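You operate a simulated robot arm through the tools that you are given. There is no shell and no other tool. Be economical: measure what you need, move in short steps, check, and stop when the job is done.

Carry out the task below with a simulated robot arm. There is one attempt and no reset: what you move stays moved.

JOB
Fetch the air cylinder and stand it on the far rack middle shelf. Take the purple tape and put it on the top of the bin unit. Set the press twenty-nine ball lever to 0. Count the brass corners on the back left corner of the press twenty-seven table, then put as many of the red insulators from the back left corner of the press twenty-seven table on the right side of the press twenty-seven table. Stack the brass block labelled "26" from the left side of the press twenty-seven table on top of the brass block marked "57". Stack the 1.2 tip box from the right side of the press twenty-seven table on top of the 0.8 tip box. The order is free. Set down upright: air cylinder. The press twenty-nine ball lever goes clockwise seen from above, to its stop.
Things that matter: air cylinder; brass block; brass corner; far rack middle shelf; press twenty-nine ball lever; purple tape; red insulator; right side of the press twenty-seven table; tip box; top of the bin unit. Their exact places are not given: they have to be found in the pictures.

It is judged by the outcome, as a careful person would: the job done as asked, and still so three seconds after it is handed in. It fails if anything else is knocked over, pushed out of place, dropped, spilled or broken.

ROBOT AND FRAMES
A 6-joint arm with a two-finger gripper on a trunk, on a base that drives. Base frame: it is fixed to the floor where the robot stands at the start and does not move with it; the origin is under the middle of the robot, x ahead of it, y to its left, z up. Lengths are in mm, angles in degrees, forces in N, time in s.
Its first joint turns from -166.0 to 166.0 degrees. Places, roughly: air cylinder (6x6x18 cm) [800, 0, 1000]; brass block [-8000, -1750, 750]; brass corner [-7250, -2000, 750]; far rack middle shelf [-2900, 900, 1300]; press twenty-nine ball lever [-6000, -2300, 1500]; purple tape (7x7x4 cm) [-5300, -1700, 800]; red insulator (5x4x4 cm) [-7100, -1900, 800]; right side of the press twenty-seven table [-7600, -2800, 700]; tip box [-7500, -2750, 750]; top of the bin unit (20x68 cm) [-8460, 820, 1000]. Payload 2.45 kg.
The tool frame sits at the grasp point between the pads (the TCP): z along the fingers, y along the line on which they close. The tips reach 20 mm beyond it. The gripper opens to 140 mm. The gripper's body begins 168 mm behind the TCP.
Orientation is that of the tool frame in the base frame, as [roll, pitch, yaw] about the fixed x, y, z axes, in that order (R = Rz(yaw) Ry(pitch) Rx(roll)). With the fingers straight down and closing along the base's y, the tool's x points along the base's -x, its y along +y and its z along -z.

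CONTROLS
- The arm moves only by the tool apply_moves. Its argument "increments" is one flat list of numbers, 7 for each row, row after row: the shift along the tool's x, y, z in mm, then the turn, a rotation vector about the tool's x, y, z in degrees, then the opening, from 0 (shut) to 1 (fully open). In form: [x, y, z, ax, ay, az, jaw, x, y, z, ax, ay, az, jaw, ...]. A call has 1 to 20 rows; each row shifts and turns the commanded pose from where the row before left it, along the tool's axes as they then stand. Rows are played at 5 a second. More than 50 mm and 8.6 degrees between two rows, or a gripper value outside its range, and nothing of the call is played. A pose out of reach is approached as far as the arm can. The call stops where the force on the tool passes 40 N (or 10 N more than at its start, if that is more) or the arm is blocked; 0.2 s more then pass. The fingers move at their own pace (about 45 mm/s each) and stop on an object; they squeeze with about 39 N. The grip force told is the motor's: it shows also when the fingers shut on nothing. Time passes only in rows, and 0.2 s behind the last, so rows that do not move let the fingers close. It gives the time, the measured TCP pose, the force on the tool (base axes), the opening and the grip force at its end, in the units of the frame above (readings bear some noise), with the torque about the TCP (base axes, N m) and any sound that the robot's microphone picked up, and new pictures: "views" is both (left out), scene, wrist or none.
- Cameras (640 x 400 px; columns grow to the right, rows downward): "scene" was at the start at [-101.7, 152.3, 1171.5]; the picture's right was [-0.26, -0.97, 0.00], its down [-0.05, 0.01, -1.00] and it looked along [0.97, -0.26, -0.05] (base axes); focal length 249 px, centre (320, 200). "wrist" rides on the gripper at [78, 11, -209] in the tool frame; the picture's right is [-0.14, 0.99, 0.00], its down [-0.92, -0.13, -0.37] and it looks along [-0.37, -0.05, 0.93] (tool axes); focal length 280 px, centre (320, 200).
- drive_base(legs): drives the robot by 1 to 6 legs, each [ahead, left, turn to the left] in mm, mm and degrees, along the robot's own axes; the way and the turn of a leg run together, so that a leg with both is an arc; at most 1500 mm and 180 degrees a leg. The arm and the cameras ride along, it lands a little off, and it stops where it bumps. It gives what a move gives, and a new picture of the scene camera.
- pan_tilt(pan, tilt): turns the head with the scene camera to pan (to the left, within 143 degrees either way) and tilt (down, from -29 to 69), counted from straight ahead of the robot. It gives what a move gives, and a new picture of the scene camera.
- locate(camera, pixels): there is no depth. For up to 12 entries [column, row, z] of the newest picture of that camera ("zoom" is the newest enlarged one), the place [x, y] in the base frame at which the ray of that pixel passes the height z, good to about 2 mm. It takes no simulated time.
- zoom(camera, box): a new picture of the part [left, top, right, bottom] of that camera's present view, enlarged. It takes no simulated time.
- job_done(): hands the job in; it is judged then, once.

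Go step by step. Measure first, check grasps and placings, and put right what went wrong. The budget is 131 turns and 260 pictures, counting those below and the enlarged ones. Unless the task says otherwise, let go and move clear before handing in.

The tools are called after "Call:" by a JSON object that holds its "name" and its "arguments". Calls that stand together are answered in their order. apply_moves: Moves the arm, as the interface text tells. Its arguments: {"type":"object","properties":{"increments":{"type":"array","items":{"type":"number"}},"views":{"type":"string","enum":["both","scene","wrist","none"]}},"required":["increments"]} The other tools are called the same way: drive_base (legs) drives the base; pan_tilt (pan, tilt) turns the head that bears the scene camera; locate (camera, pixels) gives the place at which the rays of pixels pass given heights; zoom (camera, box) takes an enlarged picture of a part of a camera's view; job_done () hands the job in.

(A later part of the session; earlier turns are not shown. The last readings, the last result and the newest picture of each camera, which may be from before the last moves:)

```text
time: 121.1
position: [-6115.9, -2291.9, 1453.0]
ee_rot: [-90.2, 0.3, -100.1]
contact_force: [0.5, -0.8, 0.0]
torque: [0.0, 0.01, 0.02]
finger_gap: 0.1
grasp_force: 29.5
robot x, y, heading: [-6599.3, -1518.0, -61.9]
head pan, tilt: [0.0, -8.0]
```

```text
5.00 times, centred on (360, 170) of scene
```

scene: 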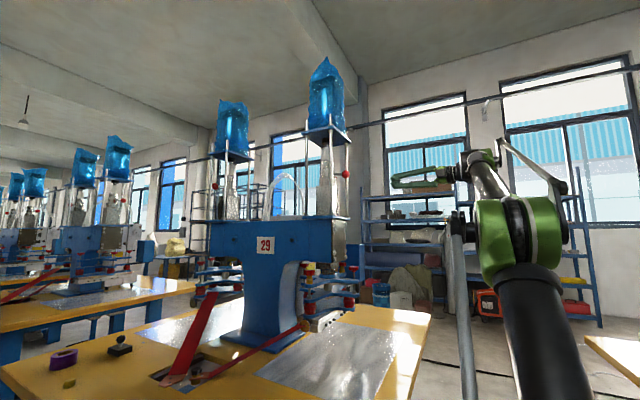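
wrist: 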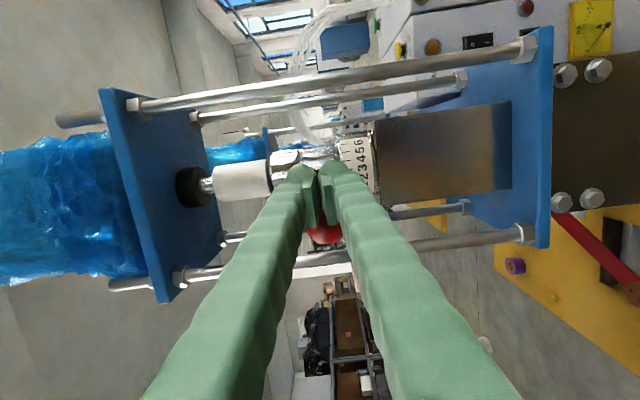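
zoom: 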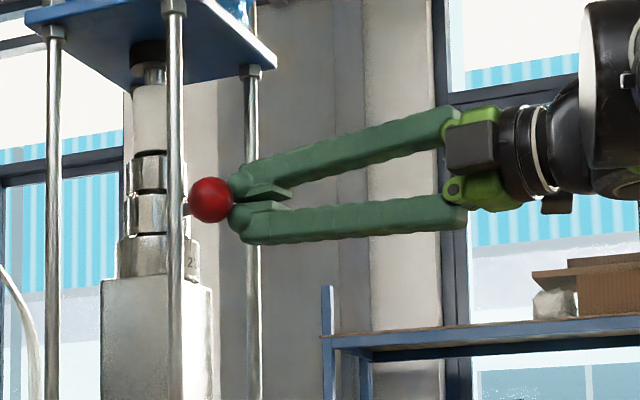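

Still free. Continuing in smaller steps toward the stop.

Call:
{"name": "apply_moves", "arguments": {"increments": [-5, 0, 1.5, 0, 0, 0, 0, -5, 0, 1.7, 0, 0, 0, 0, -5, 0, 2, 0, 0, 0, 0, -4.5, 0, 2.3, 0, 0, 0, 0, -4.5, 0, 2.5, 0, 0, 0, 0, -4.5, 0, 2.7, 0, 0, 0, 0], "views": "wrist"}}

Call:
{"name": "zoom", "arguments": {"camera": "scene", "box": [310, 130, 410, 210]}}

Call:
{"name": "zoom", "arguments": {"camera": "wrist", "box": [250, 70, 410, 250]}}

```text
time: 122.4
position: [-6108.4, -2276.6, 1451.8]
ee_rot: [-90.1, 0.3, -100.8]
contact_force: [-6.4, -12.7, -0.8]
torque: [0.04, 0.01, -0.12]
finger_gap: 6.0
grasp_force: 29.5
robot x, y, heading: [-6599.4, -1521.1, -62.0]
head pan, tilt: [0.0, -8.0]
stopped in row 6: the force on the tool passed its limit at 44 N (the readings are from after the stop); the commanded pose is now the measured one
```

wrist: 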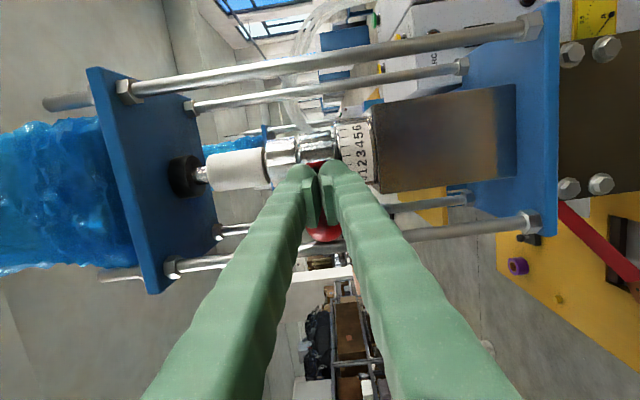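

```text
5.00 times, centred on (360, 170) of scene
```

zoom: 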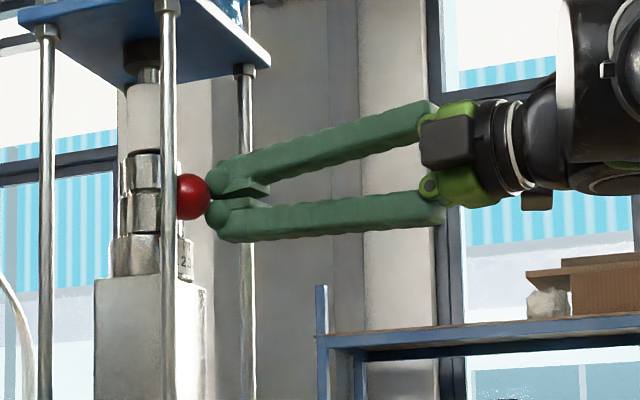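

```text
2.22 times, centred on (330, 160) of wrist
```

zoom: 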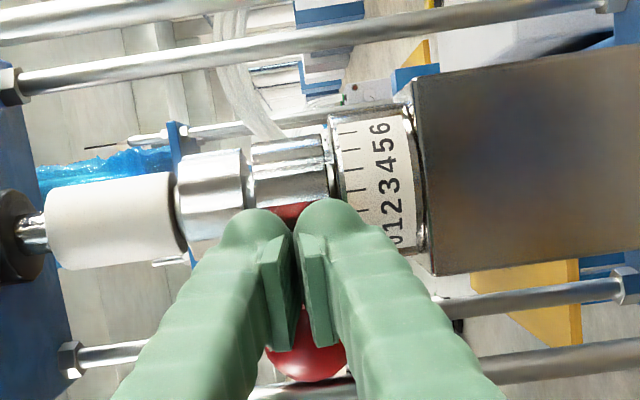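

The push met resistance at 44 N, likely the stop. I'll back off and read the scale.

Call:
{"name": "apply_moves", "arguments": {"increments": [8, 0, -2, 0, 0, 0, 0, 10, 0, -10, 0, 0, 0, 0, 10, 0, -40, 0, 0, 0, 0, 0, 0, -40, 0, 0, 0, 0, 0, 0, -40, 0, 0, 0, 0], "views": "wrist"}}

Call:
{"name": "zoom", "arguments": {"camera": "wrist", "box": [250, 50, 410, 200]}}

Call:
{"name": "zoom", "arguments": {"camera": "scene", "box": [310, 140, 390, 210]}}

```text
time: 123.6
position: [-6240.8, -2276.6, 1452.8]
ee_rot: [-90.1, 0.4, -100.5]
contact_force: [0.8, 0.4, 0.2]
torque: [0.0, 0.01, -0.03]
finger_gap: 0.4
grasp_force: 29.3
robot x, y, heading: [-6597.0, -1516.7, -62.0]
head pan, tilt: [0.0, -8.0]
```

wrist: 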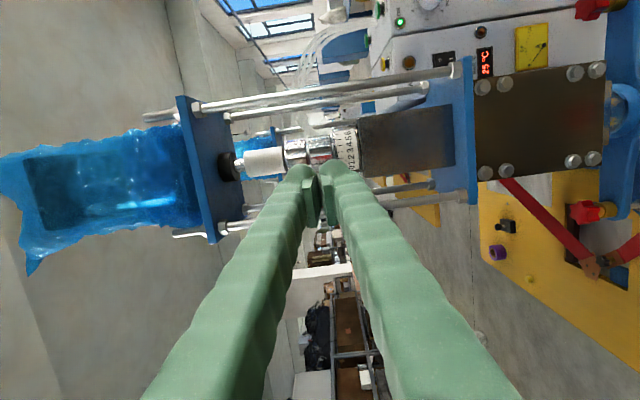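

```text
2.67 times, centred on (330, 125) of wrist
```

zoom: 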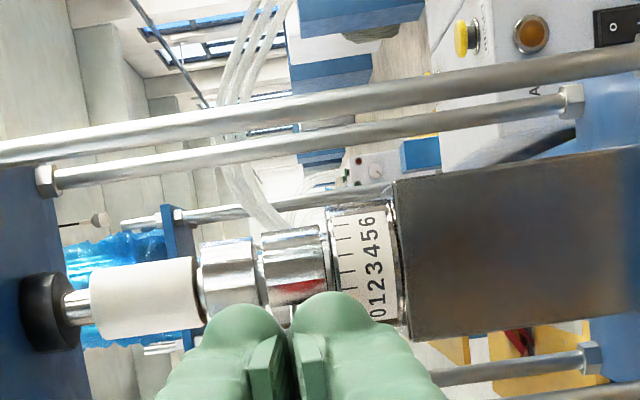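

```text
5.71 times, centred on (350, 175) of scene
```

zoom: 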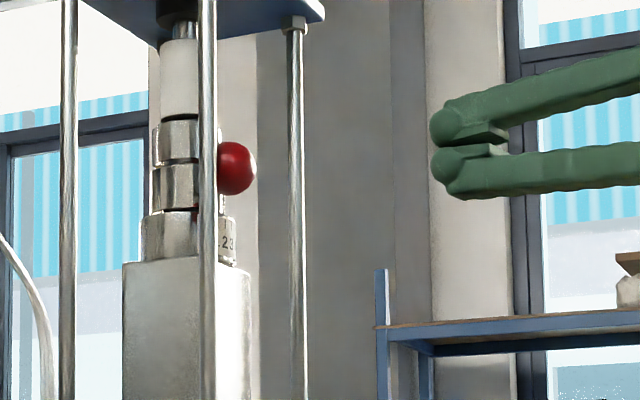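

The fingers hide the lever; shifting the tool toward +y to see it.

Call:
{"name": "apply_moves", "arguments": {"increments": [0, 0, -30, 0, 0, 0, 0, -45, 0, 0, 0, 0, 0, 0, -45, 0, 0, 0, 0, 0, 0, -45, 0, 0, 0, 0, 0, 0], "views": "wrist"}}

Call:
{"name": "zoom", "arguments": {"camera": "wrist", "box": [250, 30, 410, 160]}}

```text
time: 124.6
position: [-6246.7, -2135.2, 1454.7]
ee_rot: [-90.1, 0.4, -100.6]
contact_force: [-0.2, -0.5, -0.5]
torque: [-0.02, -0.05, 0.13]
finger_gap: 0.3
grasp_force: 29.8
robot x, y, heading: [-6597.6, -1520.6, -61.9]
head pan, tilt: [0.0, -8.0]
```

wrist: 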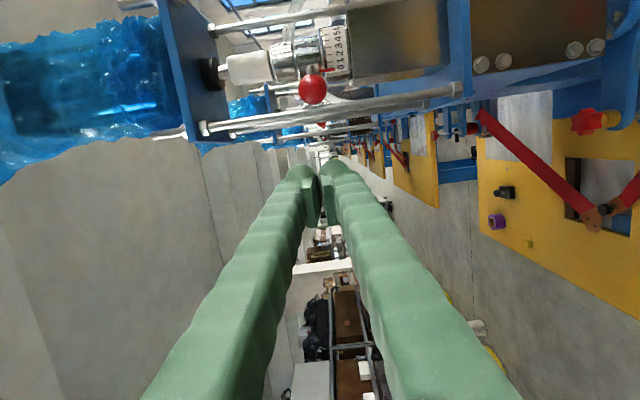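

```text
3.08 times, centred on (330, 95) of wrist
```

zoom: 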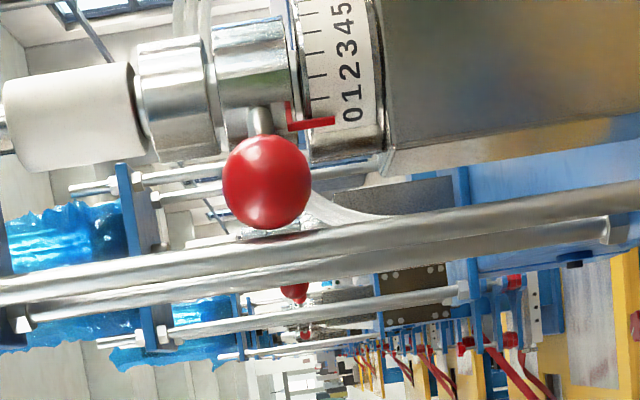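

The pointer sits at 0 against its stop. Now I fold the tool back to pointing down and head for the purple tape.

Call:
{"name": "apply_moves", "arguments": {"increments": [0, 0, -40, 0, 0, 0, 0, 0, 0, -40, 0, 0, 0, 0, 0, 0, 0, 0, 8.6, 0, 0, 0, 0, 0, 0, 8.6, 0, 0, 0, 0, 0, 0, 8.6, 0, 0, 0, 0, 0, 0, 8.6, 0, 0, 0, 0, 0, 0, 8.6, 0, 0, 0, 0, 0, 0, 8.6, 0, 0, 0, 0, 0, 0, 0, 8.6, 0, 0, 0, 0, 0, 0, 8.6, 0, 0, 0, 0, 0, 0, 8.6, 0, 0, 0, 0, 0, 0, 8.6, 0, 0, 0, 0, 0, 0, 8.6, 0, 0, 0, 0, 0, 0, 8.6, 0, 0, 0, 0, 0, 0, 8.6, 0, 0, 0, 0, 0, 0, 8.6, 0, 0, 0, 0, 0, 0, 8.6, 0, 0, 0, 0, 0, 0, 8.6, 0, 0, 0, 0, 0, 0, 4, 0], "views": "none"}}

Call:
{"name": "apply_moves", "arguments": {"increments": [0, 0, -45, 0, 0, 0, 0.5, 0, 0, -45, 0, 0, 0, 0.5, 0, 0, -45, 0, 0, 0, 0.5, 0, 0, -45, 0, 0, 0, 0.5, 0, 0, 0, 0, 8.6, 0, 0.5, 0, 0, 0, 0, 8.6, 0, 0.5, 0, 0, 0, 0, 8.6, 0, 0.5, 0, 0, 0, 0, 8.6, 0, 0.5, 0, 0, 0, 0, 8.6, 0, 0.5, 0, 0, 0, 0, 8.6, 0, 0.5, 0, 0, 0, 0, 8.6, 0, 0.5, 0, 0, 0, 0, 8.6, 0, 0.5, 0, 0, 0, 0, 8.6, 0, 0.5, 0, 0, 0, 0, 8.6, 0, 0.5, 0, 0, 0, 0, 4, 0, 0.5], "views": "none"}}

```text
time: 125.8
position: [-6318.8, -2215.8, 1477.3]
ee_rot: [-90.2, 0.3, -127.7]
contact_force: [0.3, -0.2, -0.3]
torque: [0.01, -0.02, -0.05]
finger_gap: 0.0
grasp_force: 29.5
robot x, y, heading: [-6602.2, -1517.7, -62.2]
head pan, tilt: [0.0, -8.0]
stopped in row 6: the arm was blocked; the commanded pose is now the measured one
```

```text
time: 127.1
position: [-6490.4, -2203.2, 1509.8]
ee_rot: [-90.3, 0.2, -136.3]
contact_force: [0.0, 0.8, 0.6]
torque: [0.03, -0.02, -0.04]
finger_gap: 70.1
grasp_force: 0.1
robot x, y, heading: [-6599.4, -1516.9, -62.1]
head pan, tilt: [0.0, -8.0]
stopped in row 6: the arm was blocked; the commanded pose is now the measured one
```

The arm reported being blocked without contact force. Taking pictures to see the configuration.

Call:
{"name": "apply_moves", "arguments": {"increments": [0, 0, 0, 0, 0, 0, 0.5], "views": "both"}}

```text
time: 127.5
position: [-6490.6, -2203.8, 1510.3]
ee_rot: [-90.4, 0.2, -136.3]
contact_force: [0.4, -0.3, -0.8]
torque: [-0.02, 0.01, 0.01]
finger_gap: 69.8
grasp_force: 0.1
robot x, y, heading: [-6601.8, -1517.3, -62.0]
head pan, tilt: [0.0, -8.0]
```

scene: 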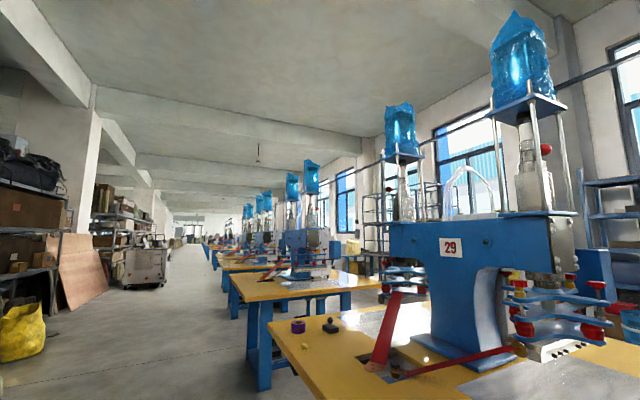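
wrist: 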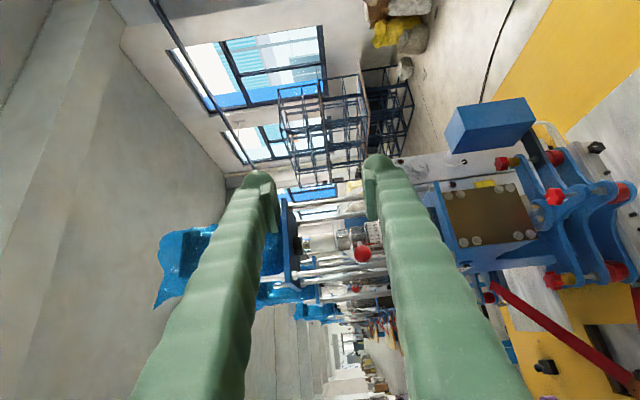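

Call:
{"name": "pan_tilt", "arguments": {"pan": -30, "tilt": 0}}

```text
time: 128.4
position: [-6489.7, -2203.8, 1509.4]
ee_rot: [-90.3, 0.2, -136.3]
contact_force: [0.2, -0.2, -0.8]
torque: [0.0, -0.01, 0.0]
finger_gap: 70.0
grasp_force: 0.2
robot x, y, heading: [-6599.0, -1518.5, -61.9]
head pan, tilt: [-30.0, 0.0]
```

scene: 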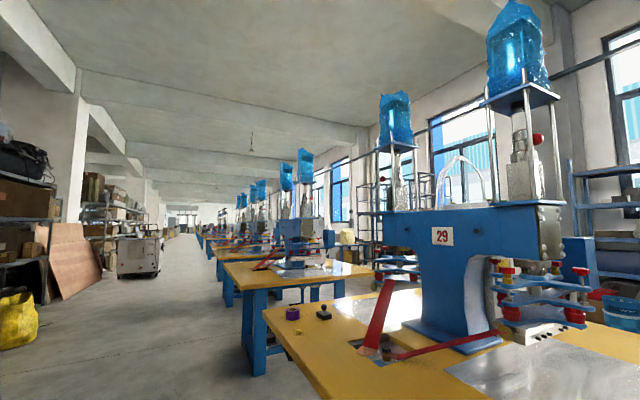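

The head no longer follows its commanded pan, so the elbow seems to press against it. I'll extend the arm away again before refolding.

Call:
{"name": "apply_moves", "arguments": {"increments": [-25, 10, 32, 0, 0, 0, 0.3, -25, 10, 32, 0, 0, 0, 0.3, -30, 10, 32, 0, 0, 0, 0.3, -30, 10, 32, 0, 0, 0, 0.3, -30, 15, 0, 0, 0, 0, 0.3], "views": "scene"}}

```text
time: 129.6
position: [-6296.5, -2199.8, 1453.9]
ee_rot: [-90.3, 0.1, -136.3]
contact_force: [-0.3, 0.4, 0.4]
torque: [0.02, 0.01, -0.04]
finger_gap: 41.9
grasp_force: 0.1
robot x, y, heading: [-6600.7, -1523.0, -62.0]
head pan, tilt: [-30.0, 0.0]
```

scene: 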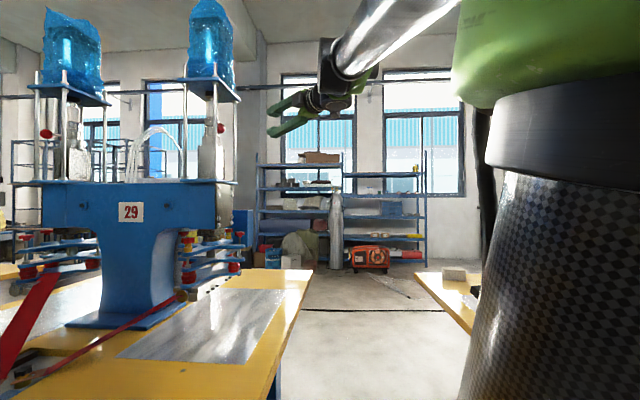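

Free again. Now I undo the roll at this extended pose.

Call:
{"name": "apply_moves", "arguments": {"increments": [0, 0, 0, 0, 0, 8.6, 0.3, 0, 0, 0, 0, 0, 8.6, 0.3, 0, 0, 0, 0, 0, 8.6, 0.3, 0, 0, 0, 0, 0, 8.6, 0.3, 0, 0, 0, 0, 0, 8.6, 0.3, 0, 0, 0, 0, 0, 8.6, 0.3, 0, 0, 0, 0, 0, 8.6, 0.3, 0, 0, 0, 0, 0, 8.6, 0.3, 0, 0, 0, 0, 0, 8.6, 0.3, 0, 0, 0, 0, 0, 8.6, 0.3, 0, 0, 0, 0, 0, 4, 0.3], "views": "scene"}}

```text
time: 132.0
position: [-6297.3, -2198.1, 1454.2]
ee_rot: [132.8, 89.6, 86.7]
contact_force: [-0.6, 0.3, 0.1]
torque: [-0.01, 0.0, -0.01]
finger_gap: 42.0
grasp_force: 0.0
robot x, y, heading: [-6599.5, -1520.6, -61.9]
head pan, tilt: [-30.0, 0.0]
```

scene: 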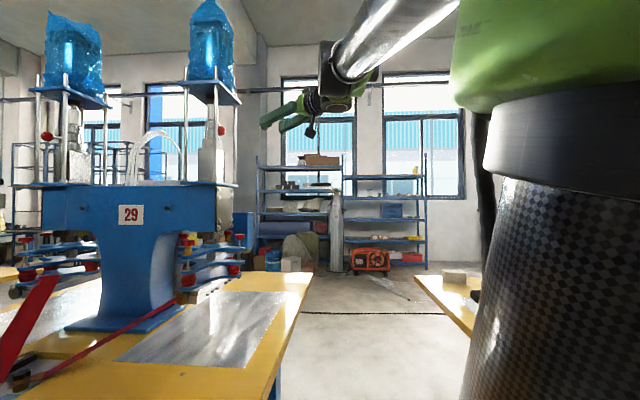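

Roll undone. Now tilting the tool back down.

Call:
{"name": "apply_moves", "arguments": {"increments": [0, 0, 0, 0, 8.6, 0, 0.5, 0, 0, 0, 0, 8.6, 0, 0.5, 0, 0, 0, 0, 8.6, 0, 0.5, 0, 0, 0, 0, 8.6, 0, 0.5, 0, 0, 0, 0, 8.6, 0, 0.5, 0, 0, 0, 0, 8.6, 0, 0.5, 0, 0, 0, 0, 8.6, 0, 0.5, 0, 0, 0, 0, 8.6, 0, 0.5, 0, 0, 0, 0, 8.6, 0, 0.5, 0, 0, 0, 0, 8.6, 0, 0.5, 0, 0, 0, 0, 4, 0, 0.5, 0, 0, 40, 0, 0, 0, 0.5, 0, 0, 40, 0, 0, 0, 0.5, 0, 0, 40, 0, 0, 0, 0.5, 0, 0, 40, 0, 0, 0, 0.5, 0, 0, 40, 0, 0, 0, 0.5, 0, 0, 40, 0, 0, 0, 0.5], "views": "scene"}}

```text
time: 135.6
position: [-6250.1, -2270.2, 1277.5]
ee_rot: [167.7, 11.4, 134.7]
contact_force: [-0.2, 0.8, 0.3]
torque: [-0.07, -0.02, -0.02]
finger_gap: 70.1
grasp_force: 0.2
out of reach, approached as far as the arm can: row 7, 8, 9, 10, 11, 12, 13, 14, 15, 16, 17
robot x, y, heading: [-6596.9, -1521.7, -62.2]
head pan, tilt: [-30.0, 0.0]
```

scene: 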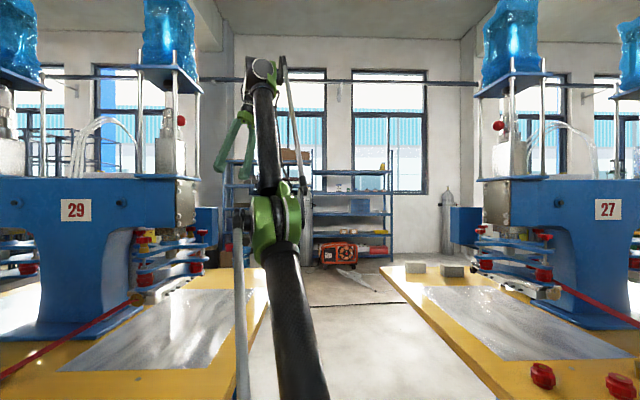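

The arm is over-stretched; I'll draw the tool back toward the robot, then check the pose.

Call:
{"name": "apply_moves", "arguments": {"increments": [45, 0, 0, 0, 0, 0, 0.5, 45, 0, 0, 0, 0, 0, 0.5, 45, 0, 0, 0, 0, 0, 0.5, 45, 0, 0, 0, 0, 0, 0.5, 45, 0, 0, 0, 0, 0, 0.5], "views": "both"}}

```text
time: 136.8
position: [-6370.1, -2213.3, 1352.8]
ee_rot: [168.0, 11.3, 134.7]
contact_force: [0.5, -0.7, -0.2]
torque: [0.04, 0.04, 0.04]
finger_gap: 70.1
grasp_force: 0.1
out of reach, approached as far as the arm can: row 1, 2, 3, 4, 5
robot x, y, heading: [-6596.5, -1517.4, -61.8]
head pan, tilt: [-30.0, 0.0]
```

scene: 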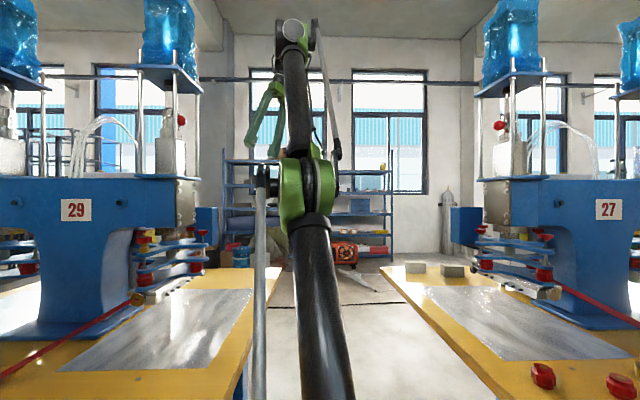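
wrist: 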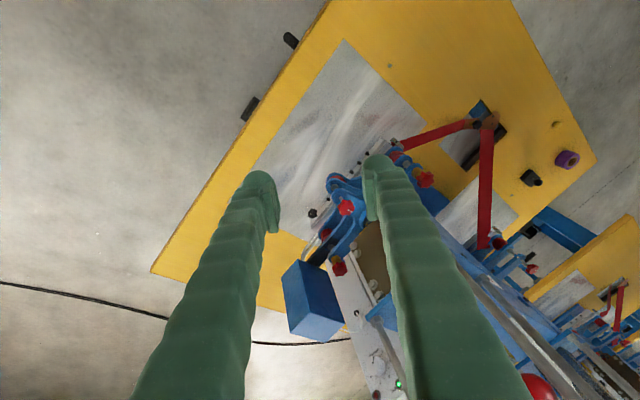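

The wrist is stuck about 17° short of vertical, probably at a joint limit because the tool's heading is off the arm's plane. I'll ease the tilt back, yaw the tool into the arm plane, and try again.

Call:
{"name": "apply_moves", "arguments": {"increments": [0, 0, 0, 0, -8.6, 0, 0.5, 0, 0, 0, 0, -8.6, 0, 0.5, 0, 0, 0, 0, -8.6, 0, 0.5, 0, 0, 0, 0, -8.6, 0, 0.5, 0, 0, 0, 4.7, 0, 6.9, 0.5, 0, 0, 0, 4.7, 0, 6.9, 0.5, 0, 0, 0, 4.7, 0, 6.9, 0.5], "views": "scene"}}

```text
time: 138.4
position: [-6362.7, -2251.3, 1408.3]
ee_rot: [160.0, 38.1, 98.9]
contact_force: [-0.2, -0.1, -0.2]
torque: [0.04, 0.01, 0.01]
finger_gap: 70.1
grasp_force: 0.0
out of reach, approached as far as the arm can: row 1, 2, 3
robot x, y, heading: [-6598.7, -1517.5, -61.9]
head pan, tilt: [-30.0, 0.0]
```

scene: 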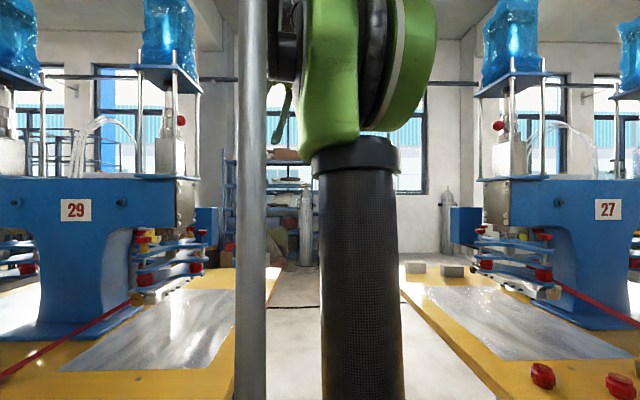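

The arm is back to its usual elbow-up shape with the tool ~42° off vertical. I'll draw it in half-way and rotate the remaining angle.

Call:
{"name": "apply_moves", "arguments": {"increments": [43.4, -4.8, -2.4, 0, 0, 0, 0.5, 43.4, -4.8, -2.4, 0, 0, 0, 0.5, 43.4, -4.8, -2.4, 0, 0, 0, 0.5, 0, 0, 0, 3.38, 7.76, 0, 0.5, 0, 0, 0, 3.38, 7.76, 0, 0.5, 0, 0, 0, 3.38, 7.76, 0, 0.5, 0, 0, 0, 3.38, 7.76, 0, 0.5, 0, 0, 0, 3.38, 7.76, 0, 0.5], "views": "scene"}}

```text
time: 140.2
position: [-6401.3, -2150.2, 1329.2]
ee_rot: [164.0, 1.8, 106.2]
contact_force: [0.3, 0.7, 1.1]
torque: [-0.16, 0.01, -0.02]
finger_gap: 70.0
grasp_force: 0.1
out of reach, approached as far as the arm can: row 5, 6, 7, 8
robot x, y, heading: [-6602.6, -1523.0, -61.9]
head pan, tilt: [-30.0, 0.0]
```

scene: 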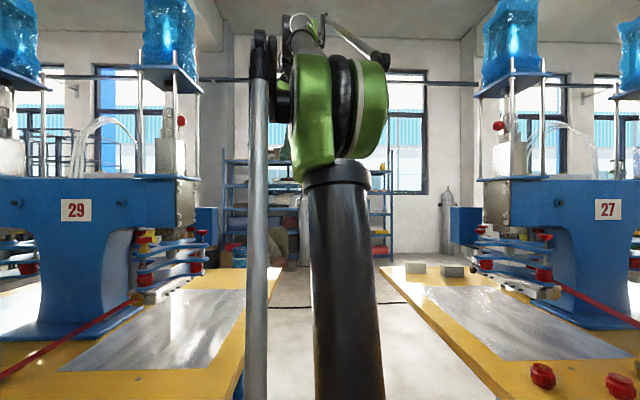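

The residual 16° sideways error suggests a flipped wrist stuck at a joint limit. I'll unflip it by swinging the tool to the left, then across the front to the right, then down again; first the move out and left.

Call:
{"name": "apply_moves", "arguments": {"increments": [-40, 0, 0, 0, 0, 0, 0.5, -40, 0, 0, 0, 0, 0, 0.5, -40, 0, 0, 0, 0, 0, 0.5, 0, 0, 0, -8.6, 0, 0, 0.5, 0, 0, 0, -8.6, 0, 0, 0.5, 0, 0, 0, -8.6, 0, 0, 0.5, 0, 0, 0, -8.6, 0, 0, 0.5, 0, 0, 0, -8.6, 0, 0, 0.5, 0, 0, 0, -8.6, 0, 0, 0.5, 0, 0, 0, -8.6, 0, 0, 0.5], "views": "scene"}}

```text
time: 141.2
position: [-6379.0, -2246.2, 1328.8]
ee_rot: [159.8, 2.6, 106.0]
contact_force: [20.9, -11.8, -22.4]
torque: [0.78, 2.21, -0.49]
finger_gap: 70.0
grasp_force: 0.2
out of reach, approached as far as the arm can: row 3
robot x, y, heading: [-6601.0, -1516.5, -61.9]
head pan, tilt: [-30.0, 0.0]
stopped in row 4: the force on the tool passed its limit at 168 N (the readings are from after the stop); the commanded pose is now the measured one
```

scene: 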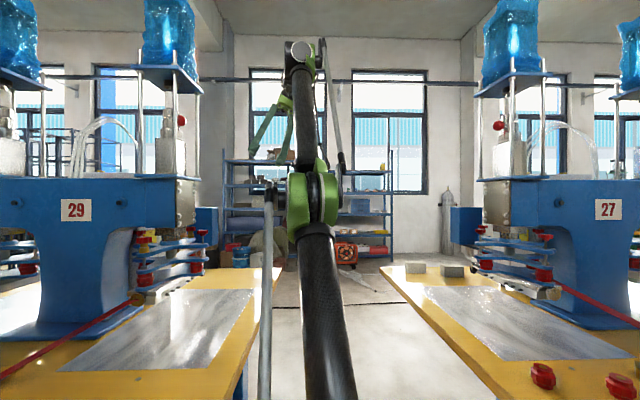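

The arm jumped to another elbow configuration. I pause to let it settle and inspect.

Call:
{"name": "apply_moves", "arguments": {"increments": [0, 0, 0, 0, 0, 0, 0.5, 0, 0, 0, 0, 0, 0, 0.5], "views": "both"}}

```text
time: 141.8
position: [-6379.3, -2246.7, 1329.5]
ee_rot: [159.8, 2.4, 106.2]
contact_force: [23.1, -28.6, -16.9]
torque: [4.55, 3.21, 0.91]
finger_gap: 70.0
grasp_force: 0.0
robot x, y, heading: [-6596.8, -1519.1, -61.9]
head pan, tilt: [-30.0, 0.0]
```

scene: 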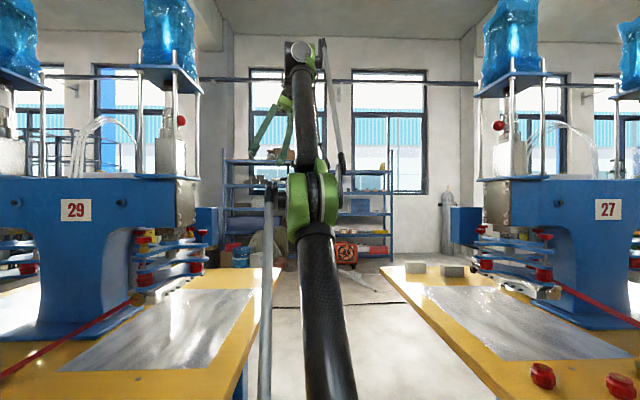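
wrist: 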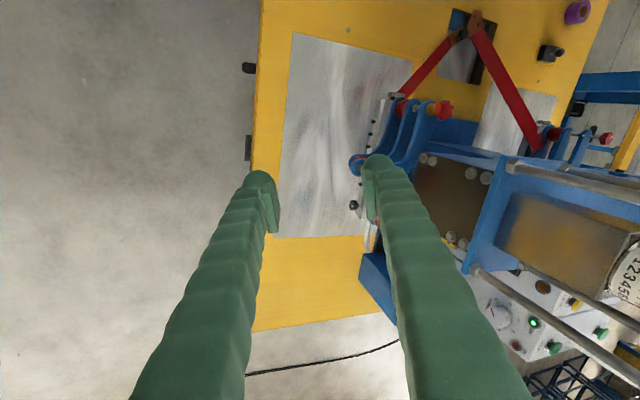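

The gripper seems to be leaning on its own forearm. I'll swing the tool forward and up about the wrist, away from the arm, toward a known good orientation (tilt 60°).

Call:
{"name": "apply_moves", "arguments": {"increments": [-10, 5, 0, 0, 0, 0, 0.5, -30, 0, 0, 2.07, -6.98, -1.65, 0.5, -36, 0, 0, 2.07, -6.98, -1.65, 0.5, -36, 0, 0, 2.07, -6.98, -1.65, 0.5, -36, 0, 0, 2.07, -6.98, -1.65, 0.5, -36, 0, 0, 2.07, -6.98, -1.65, 0.5, -30, 0, 0, 2.07, -6.98, -1.65, 0.5, -20, 0, 0, 2.07, -6.98, -1.65, 0.5, -10, 0, 0, 2.07, -6.98, -1.65, 0.5], "views": "scene"}}

```text
time: 143.8
position: [-6341.5, -2508.5, 1464.4]
ee_rot: [178.6, 59.9, 109.7]
contact_force: [-0.1, -0.2, -0.5]
torque: [-0.01, -0.01, 0.06]
finger_gap: 69.9
grasp_force: 0.0
out of reach, approached as far as the arm can: row 1, 5, 6, 7, 8, 9
robot x, y, heading: [-6599.1, -1518.6, -61.9]
head pan, tilt: [-30.0, 0.0]
```

scene: 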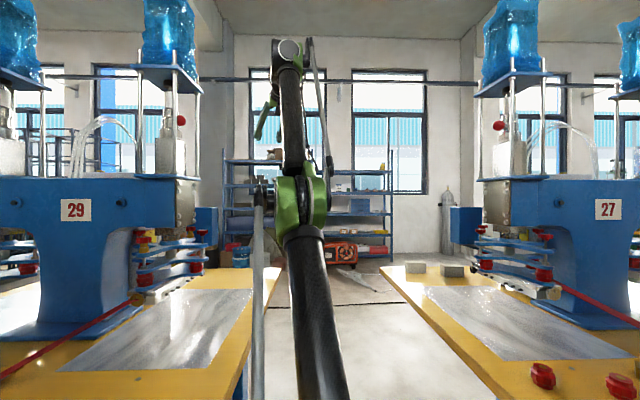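

The orientation is right and free of contact. Now drawing back toward the known compact pose.

Call:
{"name": "apply_moves", "arguments": {"increments": [24.3, 18, -34.7, 0, 0, 0, 0.5, 24.3, 18, -34.7, 0, 0, 0, 0.5, 24.3, 18, -34.7, 0, 0, 0, 0.5, 24.3, 18, -34.7, 0, 0, 0, 0.5, 24.3, 18, -34.7, 0, 0, 0, 0.5, 24.3, 18, -34.7, 0, 0, 0, 0.5, 24.3, 18, -34.7, 0, 0, 0, 0.5], "views": "scene"}}

```text
time: 145.4
position: [-6396.3, -2252.9, 1508.7]
ee_rot: [178.8, 59.8, 109.6]
contact_force: [1.1, -1.7, -1.2]
torque: [0.06, -0.01, 0.02]
finger_gap: 70.1
grasp_force: 0.0
out of reach, approached as far as the arm can: row 1, 2, 3, 4, 5, 6, 7
robot x, y, heading: [-6597.8, -1519.4, -62.1]
head pan, tilt: [-30.0, 0.0]
```

scene: 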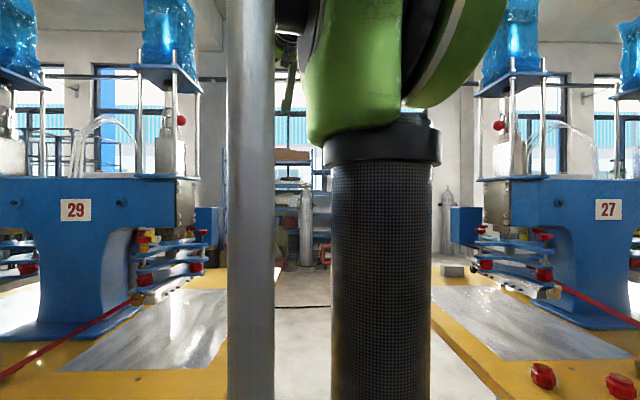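

I suspect the arm is near its folding limits at this height. Lowering the tool straight down to see whether it tracks.

Call:
{"name": "apply_moves", "arguments": {"increments": [34.5, 0, 20.2, 0, 0, 0, 0.5, 34.5, 0, 20.2, 0, 0, 0, 0.5, 34.5, 0, 20.2, 0, 0, 0, 0.5, 34.5, 0, 20.2, 0, 0, 0, 0.5, 34.5, 0, 20.2, 0, 0, 0, 0.5], "views": "both"}}

```text
time: 146.6
position: [-6403.9, -2257.1, 1307.8]
ee_rot: [179.6, 59.7, 109.8]
contact_force: [-0.1, 0.5, 0.1]
torque: [-0.01, -0.03, 0.03]
finger_gap: 70.2
grasp_force: 0.0
out of reach, approached as far as the arm can: row 1
robot x, y, heading: [-6599.5, -1519.2, -62.1]
head pan, tilt: [-30.0, 0.0]
```

scene: 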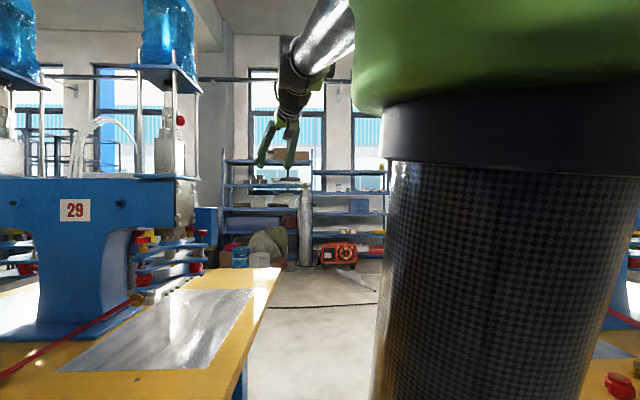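
wrist: 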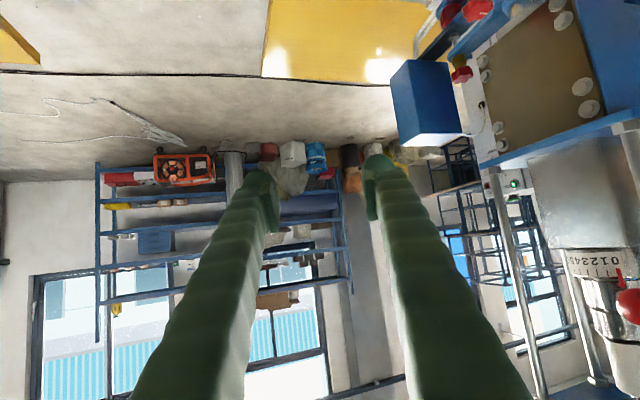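

It tracks again. The wrist view also shows the lever scale at (600,265); zooming to recheck it.

Call:
{"name": "zoom", "arguments": {"camera": "wrist", "box": [540, 220, 640, 330]}}

Call:
{"name": "apply_moves", "arguments": {"increments": [34.5, 0, 20.2, 0, 0, 0, 0.5, 20, 0, -40, 0, 0, 0, 0.5, 20, 0, -40, 0, 0, 0, 0.5, 20, 0, -40, 0, 0, 0, 0.5], "views": "none"}}

```text
3.64 times, centred on (590, 275) of wrist
```

zoom: 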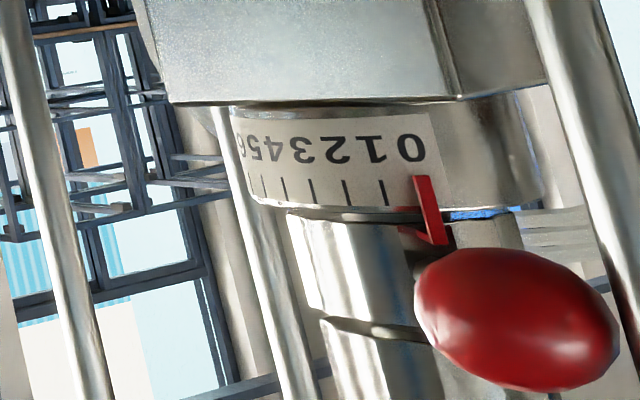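

```text
time: 147.5
position: [-6407.5, -2257.0, 1309.2]
ee_rot: [180.0, 59.6, 110.8]
contact_force: [0.7, 0.6, 0.0]
torque: [-0.01, -0.04, 0.0]
finger_gap: 70.2
grasp_force: 0.1
robot x, y, heading: [-6600.9, -1518.0, -62.0]
head pan, tilt: [-30.0, 0.0]
stopped in row 4: the arm was blocked; the commanded pose is now the measured one
```

The lever pointer is clearly at 0. The folding seems blocked by the head on this side, so I'll back the base out into the aisle with the arm extended and refold there.

Call:
{"name": "drive_base", "arguments": {"legs": [[-700, 0, 0]]}}

Call:
{"name": "apply_moves", "arguments": {"increments": [0, 40, 0, 0, 0, 0, 0.5, 0, 40, 0, 0, 0, 0, 0.5, 0, 40, 0, 0, 0, 0, 0.5, 0, 40, 0, 0, 0, 0, 0.5, 0, 40, 0, 0, 0, 0, 0.5, 0, 40, 0, 0, 0, 0, 0.5, 0, 40, 0, 0, 0, 0, 0.5], "views": "scene"}}

```text
time: 151.3
position: [-6733.6, -1646.5, 1308.7]
ee_rot: [179.9, 59.6, 110.6]
contact_force: [-0.5, 0.4, -0.4]
torque: [0.0, 0.02, 0.0]
finger_gap: 70.0
grasp_force: 0.0
robot x, y, heading: [-6925.7, -910.1, -62.0]
head pan, tilt: [-30.0, 0.0]
```

scene: 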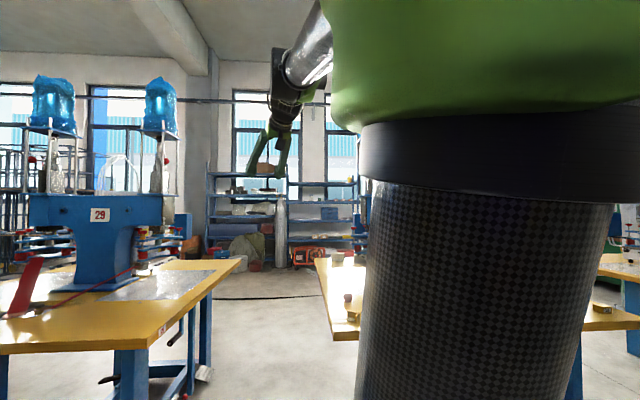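

```text
time: 152.9
position: [-6701.4, -1627.3, 1308.1]
ee_rot: [178.1, 59.9, 110.7]
contact_force: [-0.1, -0.1, 0.0]
torque: [-0.04, 0.05, -0.02]
finger_gap: 70.0
grasp_force: 0.0
out of reach, approached as far as the arm can: row 1, 2, 3, 4, 5, 6, 7
robot x, y, heading: [-6922.6, -912.1, -61.6]
head pan, tilt: [-30.0, 0.0]
```

scene: 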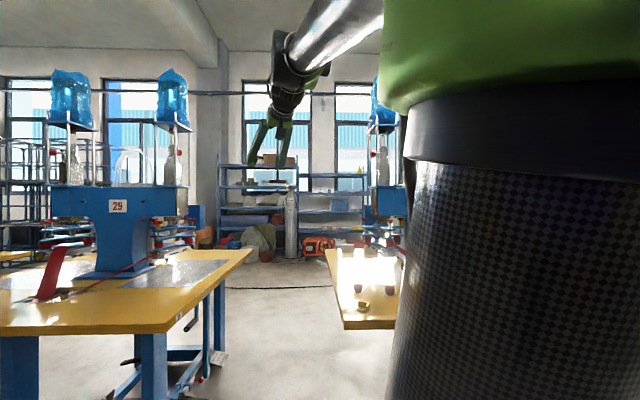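

The column fills the right of the picture close to the camera: link 2 is leaning back against the head. Extending forward to relieve it.

Call:
{"name": "apply_moves", "arguments": {"increments": [-20.3, 0, 34.5, 0, 0, 0, 0.5, -20.3, 0, 34.5, 0, 0, 0, 0.5, -20.3, 0, 34.5, 0, 0, 0, 0.5, -20.3, 0, 34.5, 0, 0, 0, 0.5, -20.3, 0, 34.5, 0, 0, 0, 0.5], "views": "scene"}}

```text
time: 154.1
position: [-6675.2, -1826.9, 1308.3]
ee_rot: [179.2, 59.8, 110.8]
contact_force: [-0.2, 0.5, -0.3]
torque: [0.01, -0.02, 0.0]
finger_gap: 69.9
grasp_force: 0.1
out of reach, approached as far as the arm can: row 1, 2, 3, 4, 5
robot x, y, heading: [-6926.7, -912.4, -61.7]
head pan, tilt: [-30.0, 0.0]
```

scene: 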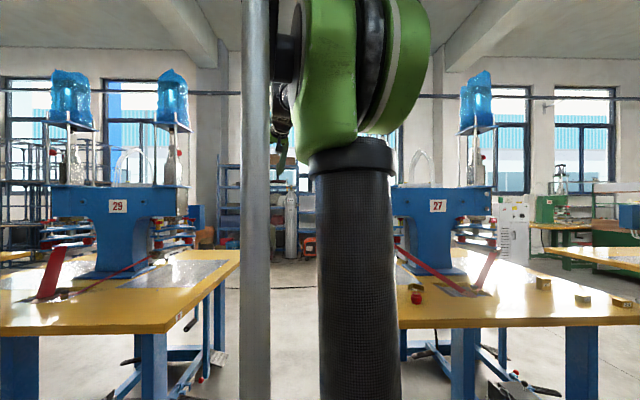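

The azimuth has stayed exactly 14° right of the heading, so joint 1 is at its 166° limit (reversed shoulder). I'll work with that: back away from the tables, then sweep the arm round to the robot's right side at long radius.

Call:
{"name": "drive_base", "arguments": {"legs": [[-320, 170, 0]]}}

Call:
{"name": "apply_moves", "arguments": {"increments": [0, -47, 0, 0, 0, 0, 0.5, 0, -47, 0, 0, 0, 0, 0.5, 0, -47, 0, 0, 0, 0, 0.5, 0, -47, 0, 0, 0, 0, 0.5, 0, -47, 0, 0, 0, 0, 0.5, 0, -47, 0, 0, 0, 0, 0.5, 2.4, -49, -4, 2.59, 0, 1.52, 0.5, 2.4, -49, -4, 2.59, 0, 1.52, 0.5, 2.4, -49, -4, 2.59, 0, 1.52, 0.5, 2.4, -49, -4, 2.59, 0, 1.52, 0.5, 2.4, -49, -4, 2.59, 0, 1.52, 0.5, 2.4, -49, -4, 2.59, 0, 1.52, 0.5], "views": "scene"}}

```text
time: 156.4
position: [-6674.6, -1456.3, 1306.5]
ee_rot: [179.2, 59.8, 111.0]
contact_force: [0.2, -0.5, 0.8]
torque: [0.01, 0.01, -0.04]
finger_gap: 70.0
grasp_force: 0.0
robot x, y, heading: [-6928.4, -545.0, -61.4]
head pan, tilt: [-30.0, 0.0]
```

scene: 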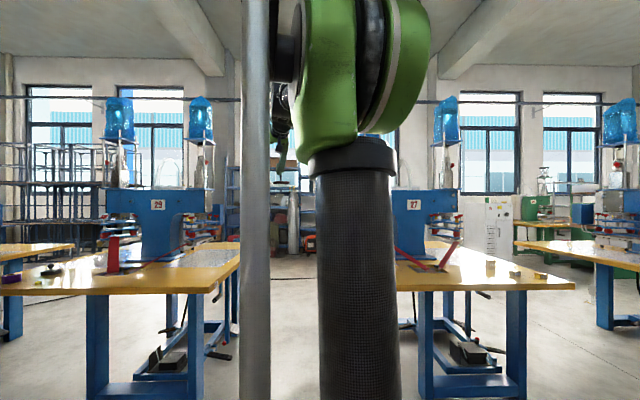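

```text
time: 159.0
position: [-7227.2, -1603.2, 1303.3]
ee_rot: [179.2, 59.5, 92.9]
contact_force: [0.6, 0.2, 0.8]
torque: [0.02, -0.01, -0.08]
finger_gap: 70.2
grasp_force: 0.0
robot x, y, heading: [-6926.0, -541.8, -61.5]
head pan, tilt: [-30.0, 0.0]
```

scene: 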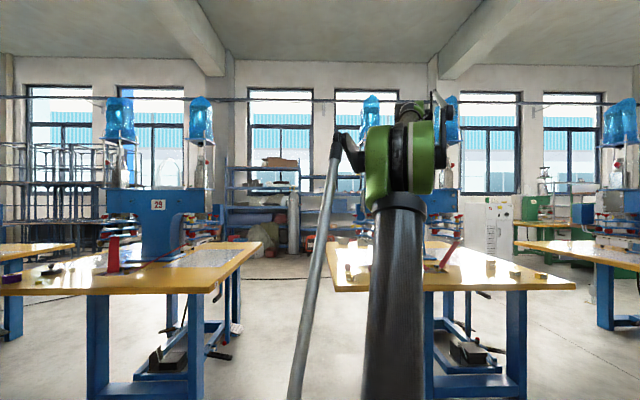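

The arm tracks freely to the right. Continuing the sweep toward the robot's right side while drawing in a little.

Call:
{"name": "apply_moves", "arguments": {"increments": [9, -45, -15.5, 3.36, 0, 1.98, 0.5, 9, -45, -15.5, 3.36, 0, 1.98, 0.5, 9, -45, -15.5, 3.36, 0, 1.98, 0.5, 9, -45, -15.5, 3.36, 0, 1.98, 0.5, 9, -45, -15.5, 3.36, 0, 1.98, 0.5, 9, -45, -15.5, 3.36, 0, 1.98, 0.5, 9, -45, -15.5, 3.36, 0, 1.98, 0.5, 9, -45, -15.5, 3.36, 0, 1.98, 0.5, 8, -46, -13, 3.36, 0, 1.98, 0.5, 8, -46, -13, 3.36, 0, 1.98, 0.5, 8, -46, -13, 3.36, 0, 1.98, 0.5, 8, -46, -13, 3.36, 0, 1.98, 0.5, 8, -46, -13, 3.36, 0, 1.98, 0.5, 6, -46, -10, 3.36, 0, 1.98, 0.5, 6, -46, -10, 3.36, 0, 1.98, 0.5, 6, -46, -10, 3.36, 0, 1.98, 0.5, 6, -46, -10, 3.36, 0, 1.98, 0.5, 6, -46, -10, 3.36, 0, 1.98, 0.5], "views": "none"}}

Call:
{"name": "pan_tilt", "arguments": {"pan": -100, "tilt": 10}}

```text
time: 162.8
position: [-7818.0, -938.4, 1293.8]
ee_rot: [175.4, 59.9, 23.7]
contact_force: [-0.5, -0.6, -0.6]
torque: [0.04, 0.04, -0.14]
finger_gap: 70.3
grasp_force: 0.1
out of reach, approached as far as the arm can: row 11, 12, 13, 15, 16, 17, 18
robot x, y, heading: [-6926.1, -541.2, -61.6]
head pan, tilt: [-30.0, 0.0]
```

```text
time: 164.2
position: [-7818.6, -937.3, 1294.4]
ee_rot: [175.3, 59.8, 23.8]
contact_force: [-0.8, -0.4, 0.4]
torque: [-0.02, -0.01, 0.0]
finger_gap: 70.1
grasp_force: 0.1
robot x, y, heading: [-6926.1, -544.4, -61.7]
head pan, tilt: [-100.0, 10.0]
```

scene: 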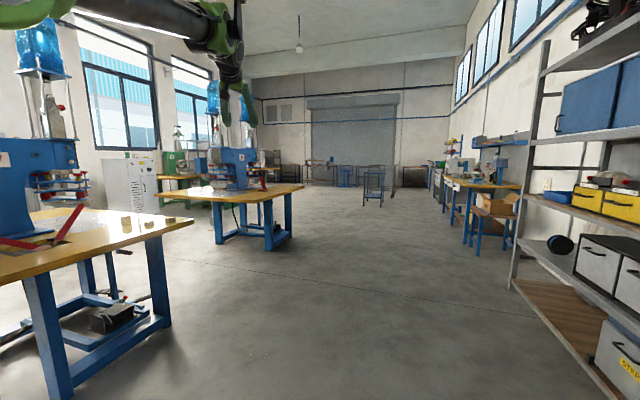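

The arm is now on the right side (azimuth −95° from heading) over open aisle. Lowering a bit and tilting the tool down about the wrist.

Call:
{"name": "apply_moves", "arguments": {"increments": [34.5, 0, 20.2, 0, 0, 0, 0.5, 34.5, 0, 20.2, 0, 0, 0, 0.5, 34.5, 0, 20.2, 0, 0, 0, 0.5, 34.5, 0, 20.2, 0, 0, 0, 0.5, 42, 0, 0, 0, 8.5, 0, 0.5, 42, 0, 0, 0, 8.5, 0, 0.5, 42, 0, 0, 0, 8.5, 0, 0.5, 42, 0, 0, 0, 8.5, 0, 0.5, 42, 0, 0, 0, 8.5, 0, 0.5, 42, 0, 0, 0, 8.5, 0, 0.5, 42, 0, 0, 0, 8.5, 0, 0.5], "views": "scene"}}

```text
time: 166.7
position: [-7633.7, -749.9, 969.0]
ee_rot: [164.9, 5.8, 30.1]
contact_force: [0.8, -0.5, -1.0]
torque: [0.03, -0.02, 0.02]
finger_gap: 70.0
grasp_force: 0.1
out of reach, approached as far as the arm can: row 1, 2, 3, 4, 5, 6, 7, 8, 9, 10, 11
robot x, y, heading: [-6929.6, -544.1, -61.4]
head pan, tilt: [-100.0, 10.0]
```

scene: 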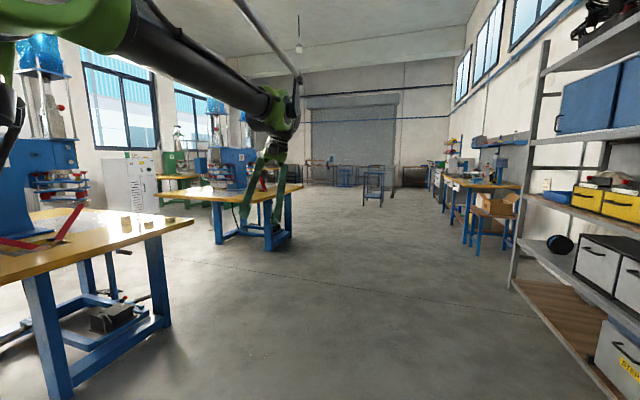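

The lateral error appears again, which fits joint 6 also being at its limit in this reversed posture. I'll unwind the tool yaw in the free direction.

Call:
{"name": "apply_moves", "arguments": {"increments": [0, 0, 0, 0, 0, -8.6, 0.5, 0, 0, 0, 0, 0, -8.6, 0.5, 0, 0, 0, 0, 0, -8.6, 0.5, 0, 0, 0, 0, 0, -8.6, 0.5, 0, 0, 0, 0, 0, -8.6, 0.5, 0, 0, 0, 0, 0, -8.6, 0.5, 0, 0, 0, 0, 0, -8.6, 0.5, 0, 0, 0, 0, 0, -8.6, 0.5, 0, 0, 0, 0, 0, -8.6, 0.5, 0, 0, 0, 0, 0, -8.6, 0.5], "views": "wrist"}}

```text
time: 168.8
position: [-7634.6, -749.7, 969.3]
ee_rot: [-175.1, 15.4, 117.7]
contact_force: [-0.2, 0.6, 0.2]
torque: [-0.02, 0.02, 0.03]
finger_gap: 69.6
grasp_force: 0.1
robot x, y, heading: [-6924.3, -543.7, -61.9]
head pan, tilt: [-100.0, 10.0]
```

wrist: 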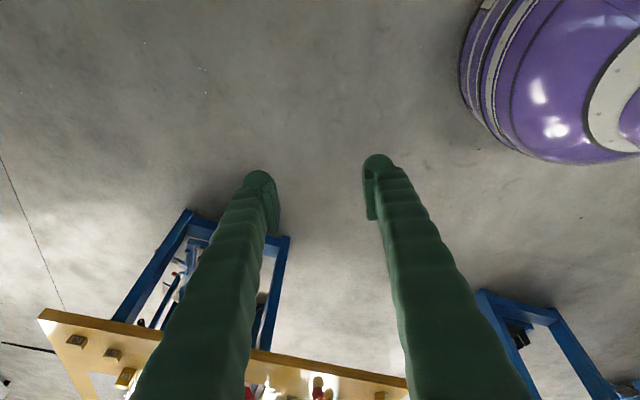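

Now it tracks. I'll level the tool, then turn the base so the tables are on the robot's right and drive back along the aisle toward the tape.

Call:
{"name": "apply_moves", "arguments": {"increments": [0, 0, 0, -2.4, 7.7, 0, 0.8, 0, 0, 0, -2.4, 7.7, 0, 0.8, 0, 0, -45, 0, 0, 0, 0.8, 0, 0, -45, 0, 0, 0, 0.8], "views": "none"}}

Call:
{"name": "drive_base", "arguments": {"legs": [[0, 0, 70], [830, -122, 0], [830, -122, 0]]}}

```text
time: 169.8
position: [-7639.9, -723.8, 1059.2]
ee_rot: [-175.1, 15.4, 117.6]
contact_force: [1.1, -0.3, 1.9]
torque: [0.0, 0.02, 0.01]
finger_gap: 112.0
grasp_force: 0.0
out of reach, approached as far as the arm can: row 1, 2
robot x, y, heading: [-6926.4, -539.6, -61.3]
head pan, tilt: [-100.0, 10.0]
```

```text
time: 181.4
position: [-5331.2, -1252.0, 1058.4]
ee_rot: [-175.1, 15.5, -172.0]
contact_force: [-0.5, -0.3, 0.2]
torque: [0.0, 0.02, 0.04]
finger_gap: 112.0
grasp_force: 0.0
robot x, y, heading: [-5264.7, -521.0, 8.9]
head pan, tilt: [-100.0, 10.0]
```

scene: 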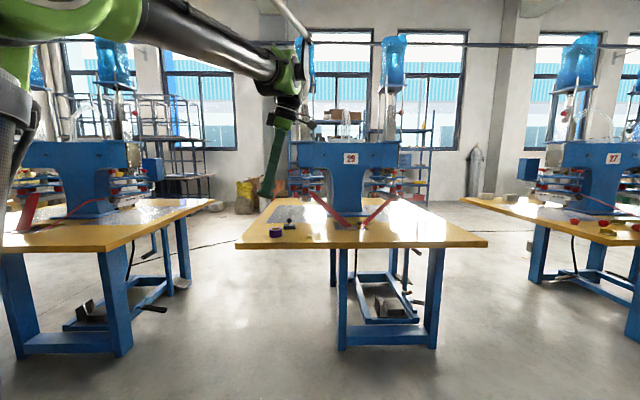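

The lean stays 16° to the arm's left, which matches a flipped wrist (joint 4 at its limit). In this open aisle I'll swing the tool left and up, then across the front to the right, pivoting about the wrist, to unflip it.

Call:
{"name": "apply_moves", "arguments": {"increments": [-42, 0, 0, 0, -8.2, 0, 0.5, -42, 0, 0, 0, -8.2, 0, 0.5, -42, 0, 0, 0, -8.2, 0, 0.5, -42, 0, 0, 0, -8.2, 0, 0.5, -42, 0, 0, 0, -8.2, 0, 0.5, -42, 0, 0, 0, -8.2, 0, 0.5, -42, 0, 0, 0, -8.2, 0, 0.5, -42, 0, 0, 0, -8.2, 0, 0.5], "views": "scene"}}

```text
time: 183.2
position: [-5109.4, -1207.5, 1278.2]
ee_rot: [-151.5, 80.0, -145.1]
contact_force: [0.3, -0.4, -1.1]
torque: [-0.01, 0.0, 0.0]
finger_gap: 69.8
grasp_force: 0.0
robot x, y, heading: [-5262.7, -520.0, 8.8]
head pan, tilt: [-100.0, 10.0]
```

scene: 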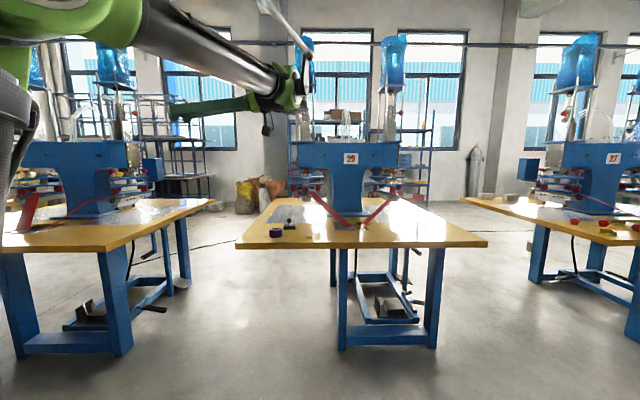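

It tracks. Now the swing across the front (about 12 rows of 8.6°).

Call:
{"name": "apply_moves", "arguments": {"increments": [0, -43, 0, 8.4, 0.7, 1.3, 0.5, 0, -43, 0, 8.4, 0.7, 1.3, 0.5, 0, -43, 0, 8.4, 0.7, 1.3, 0.5, 0, -43, 0, 8.4, 0.7, 1.3, 0.5, 0, -43, 0, 8.4, 0.7, 1.3, 0.5, 0, -43, 0, 8.4, 0.7, 1.3, 0.5, 0, -43, 0, 8.4, 0.7, 1.3, 0.5, 0, -43, 0, 8.4, 0.7, 1.3, 0.5, 0, -43, 0, 8.4, 0.7, 1.3, 0.5, 0, -43, 0, 8.4, 0.7, 1.3, 0.5, 0, -43, 0, 8.4, 0.7, 1.3, 0.5, 0, -43, 0, 8.4, 0.7, 1.3, 0.5, 0, -43, 0, 8.4, 0.7, 1.3, 0.5], "views": "scene"}}

```text
time: 186.0
position: [-5431.9, -1547.3, 1332.8]
ee_rot: [162.6, 82.7, 63.7]
contact_force: [1.3, -0.7, 0.3]
torque: [0.01, 0.06, -0.16]
finger_gap: 69.9
grasp_force: 0.0
out of reach, approached as far as the arm can: row 13
robot x, y, heading: [-5263.0, -521.3, 8.7]
head pan, tilt: [-100.0, 10.0]
```

scene: 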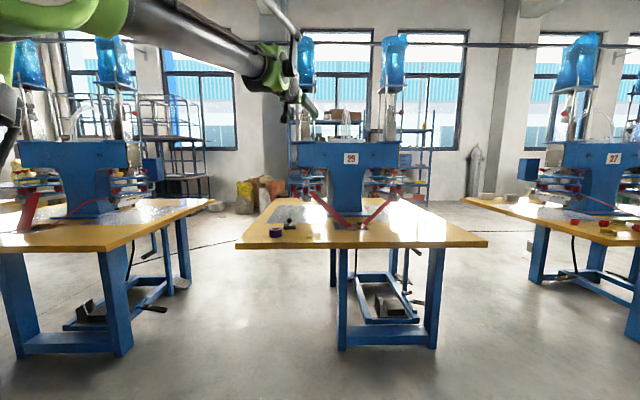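

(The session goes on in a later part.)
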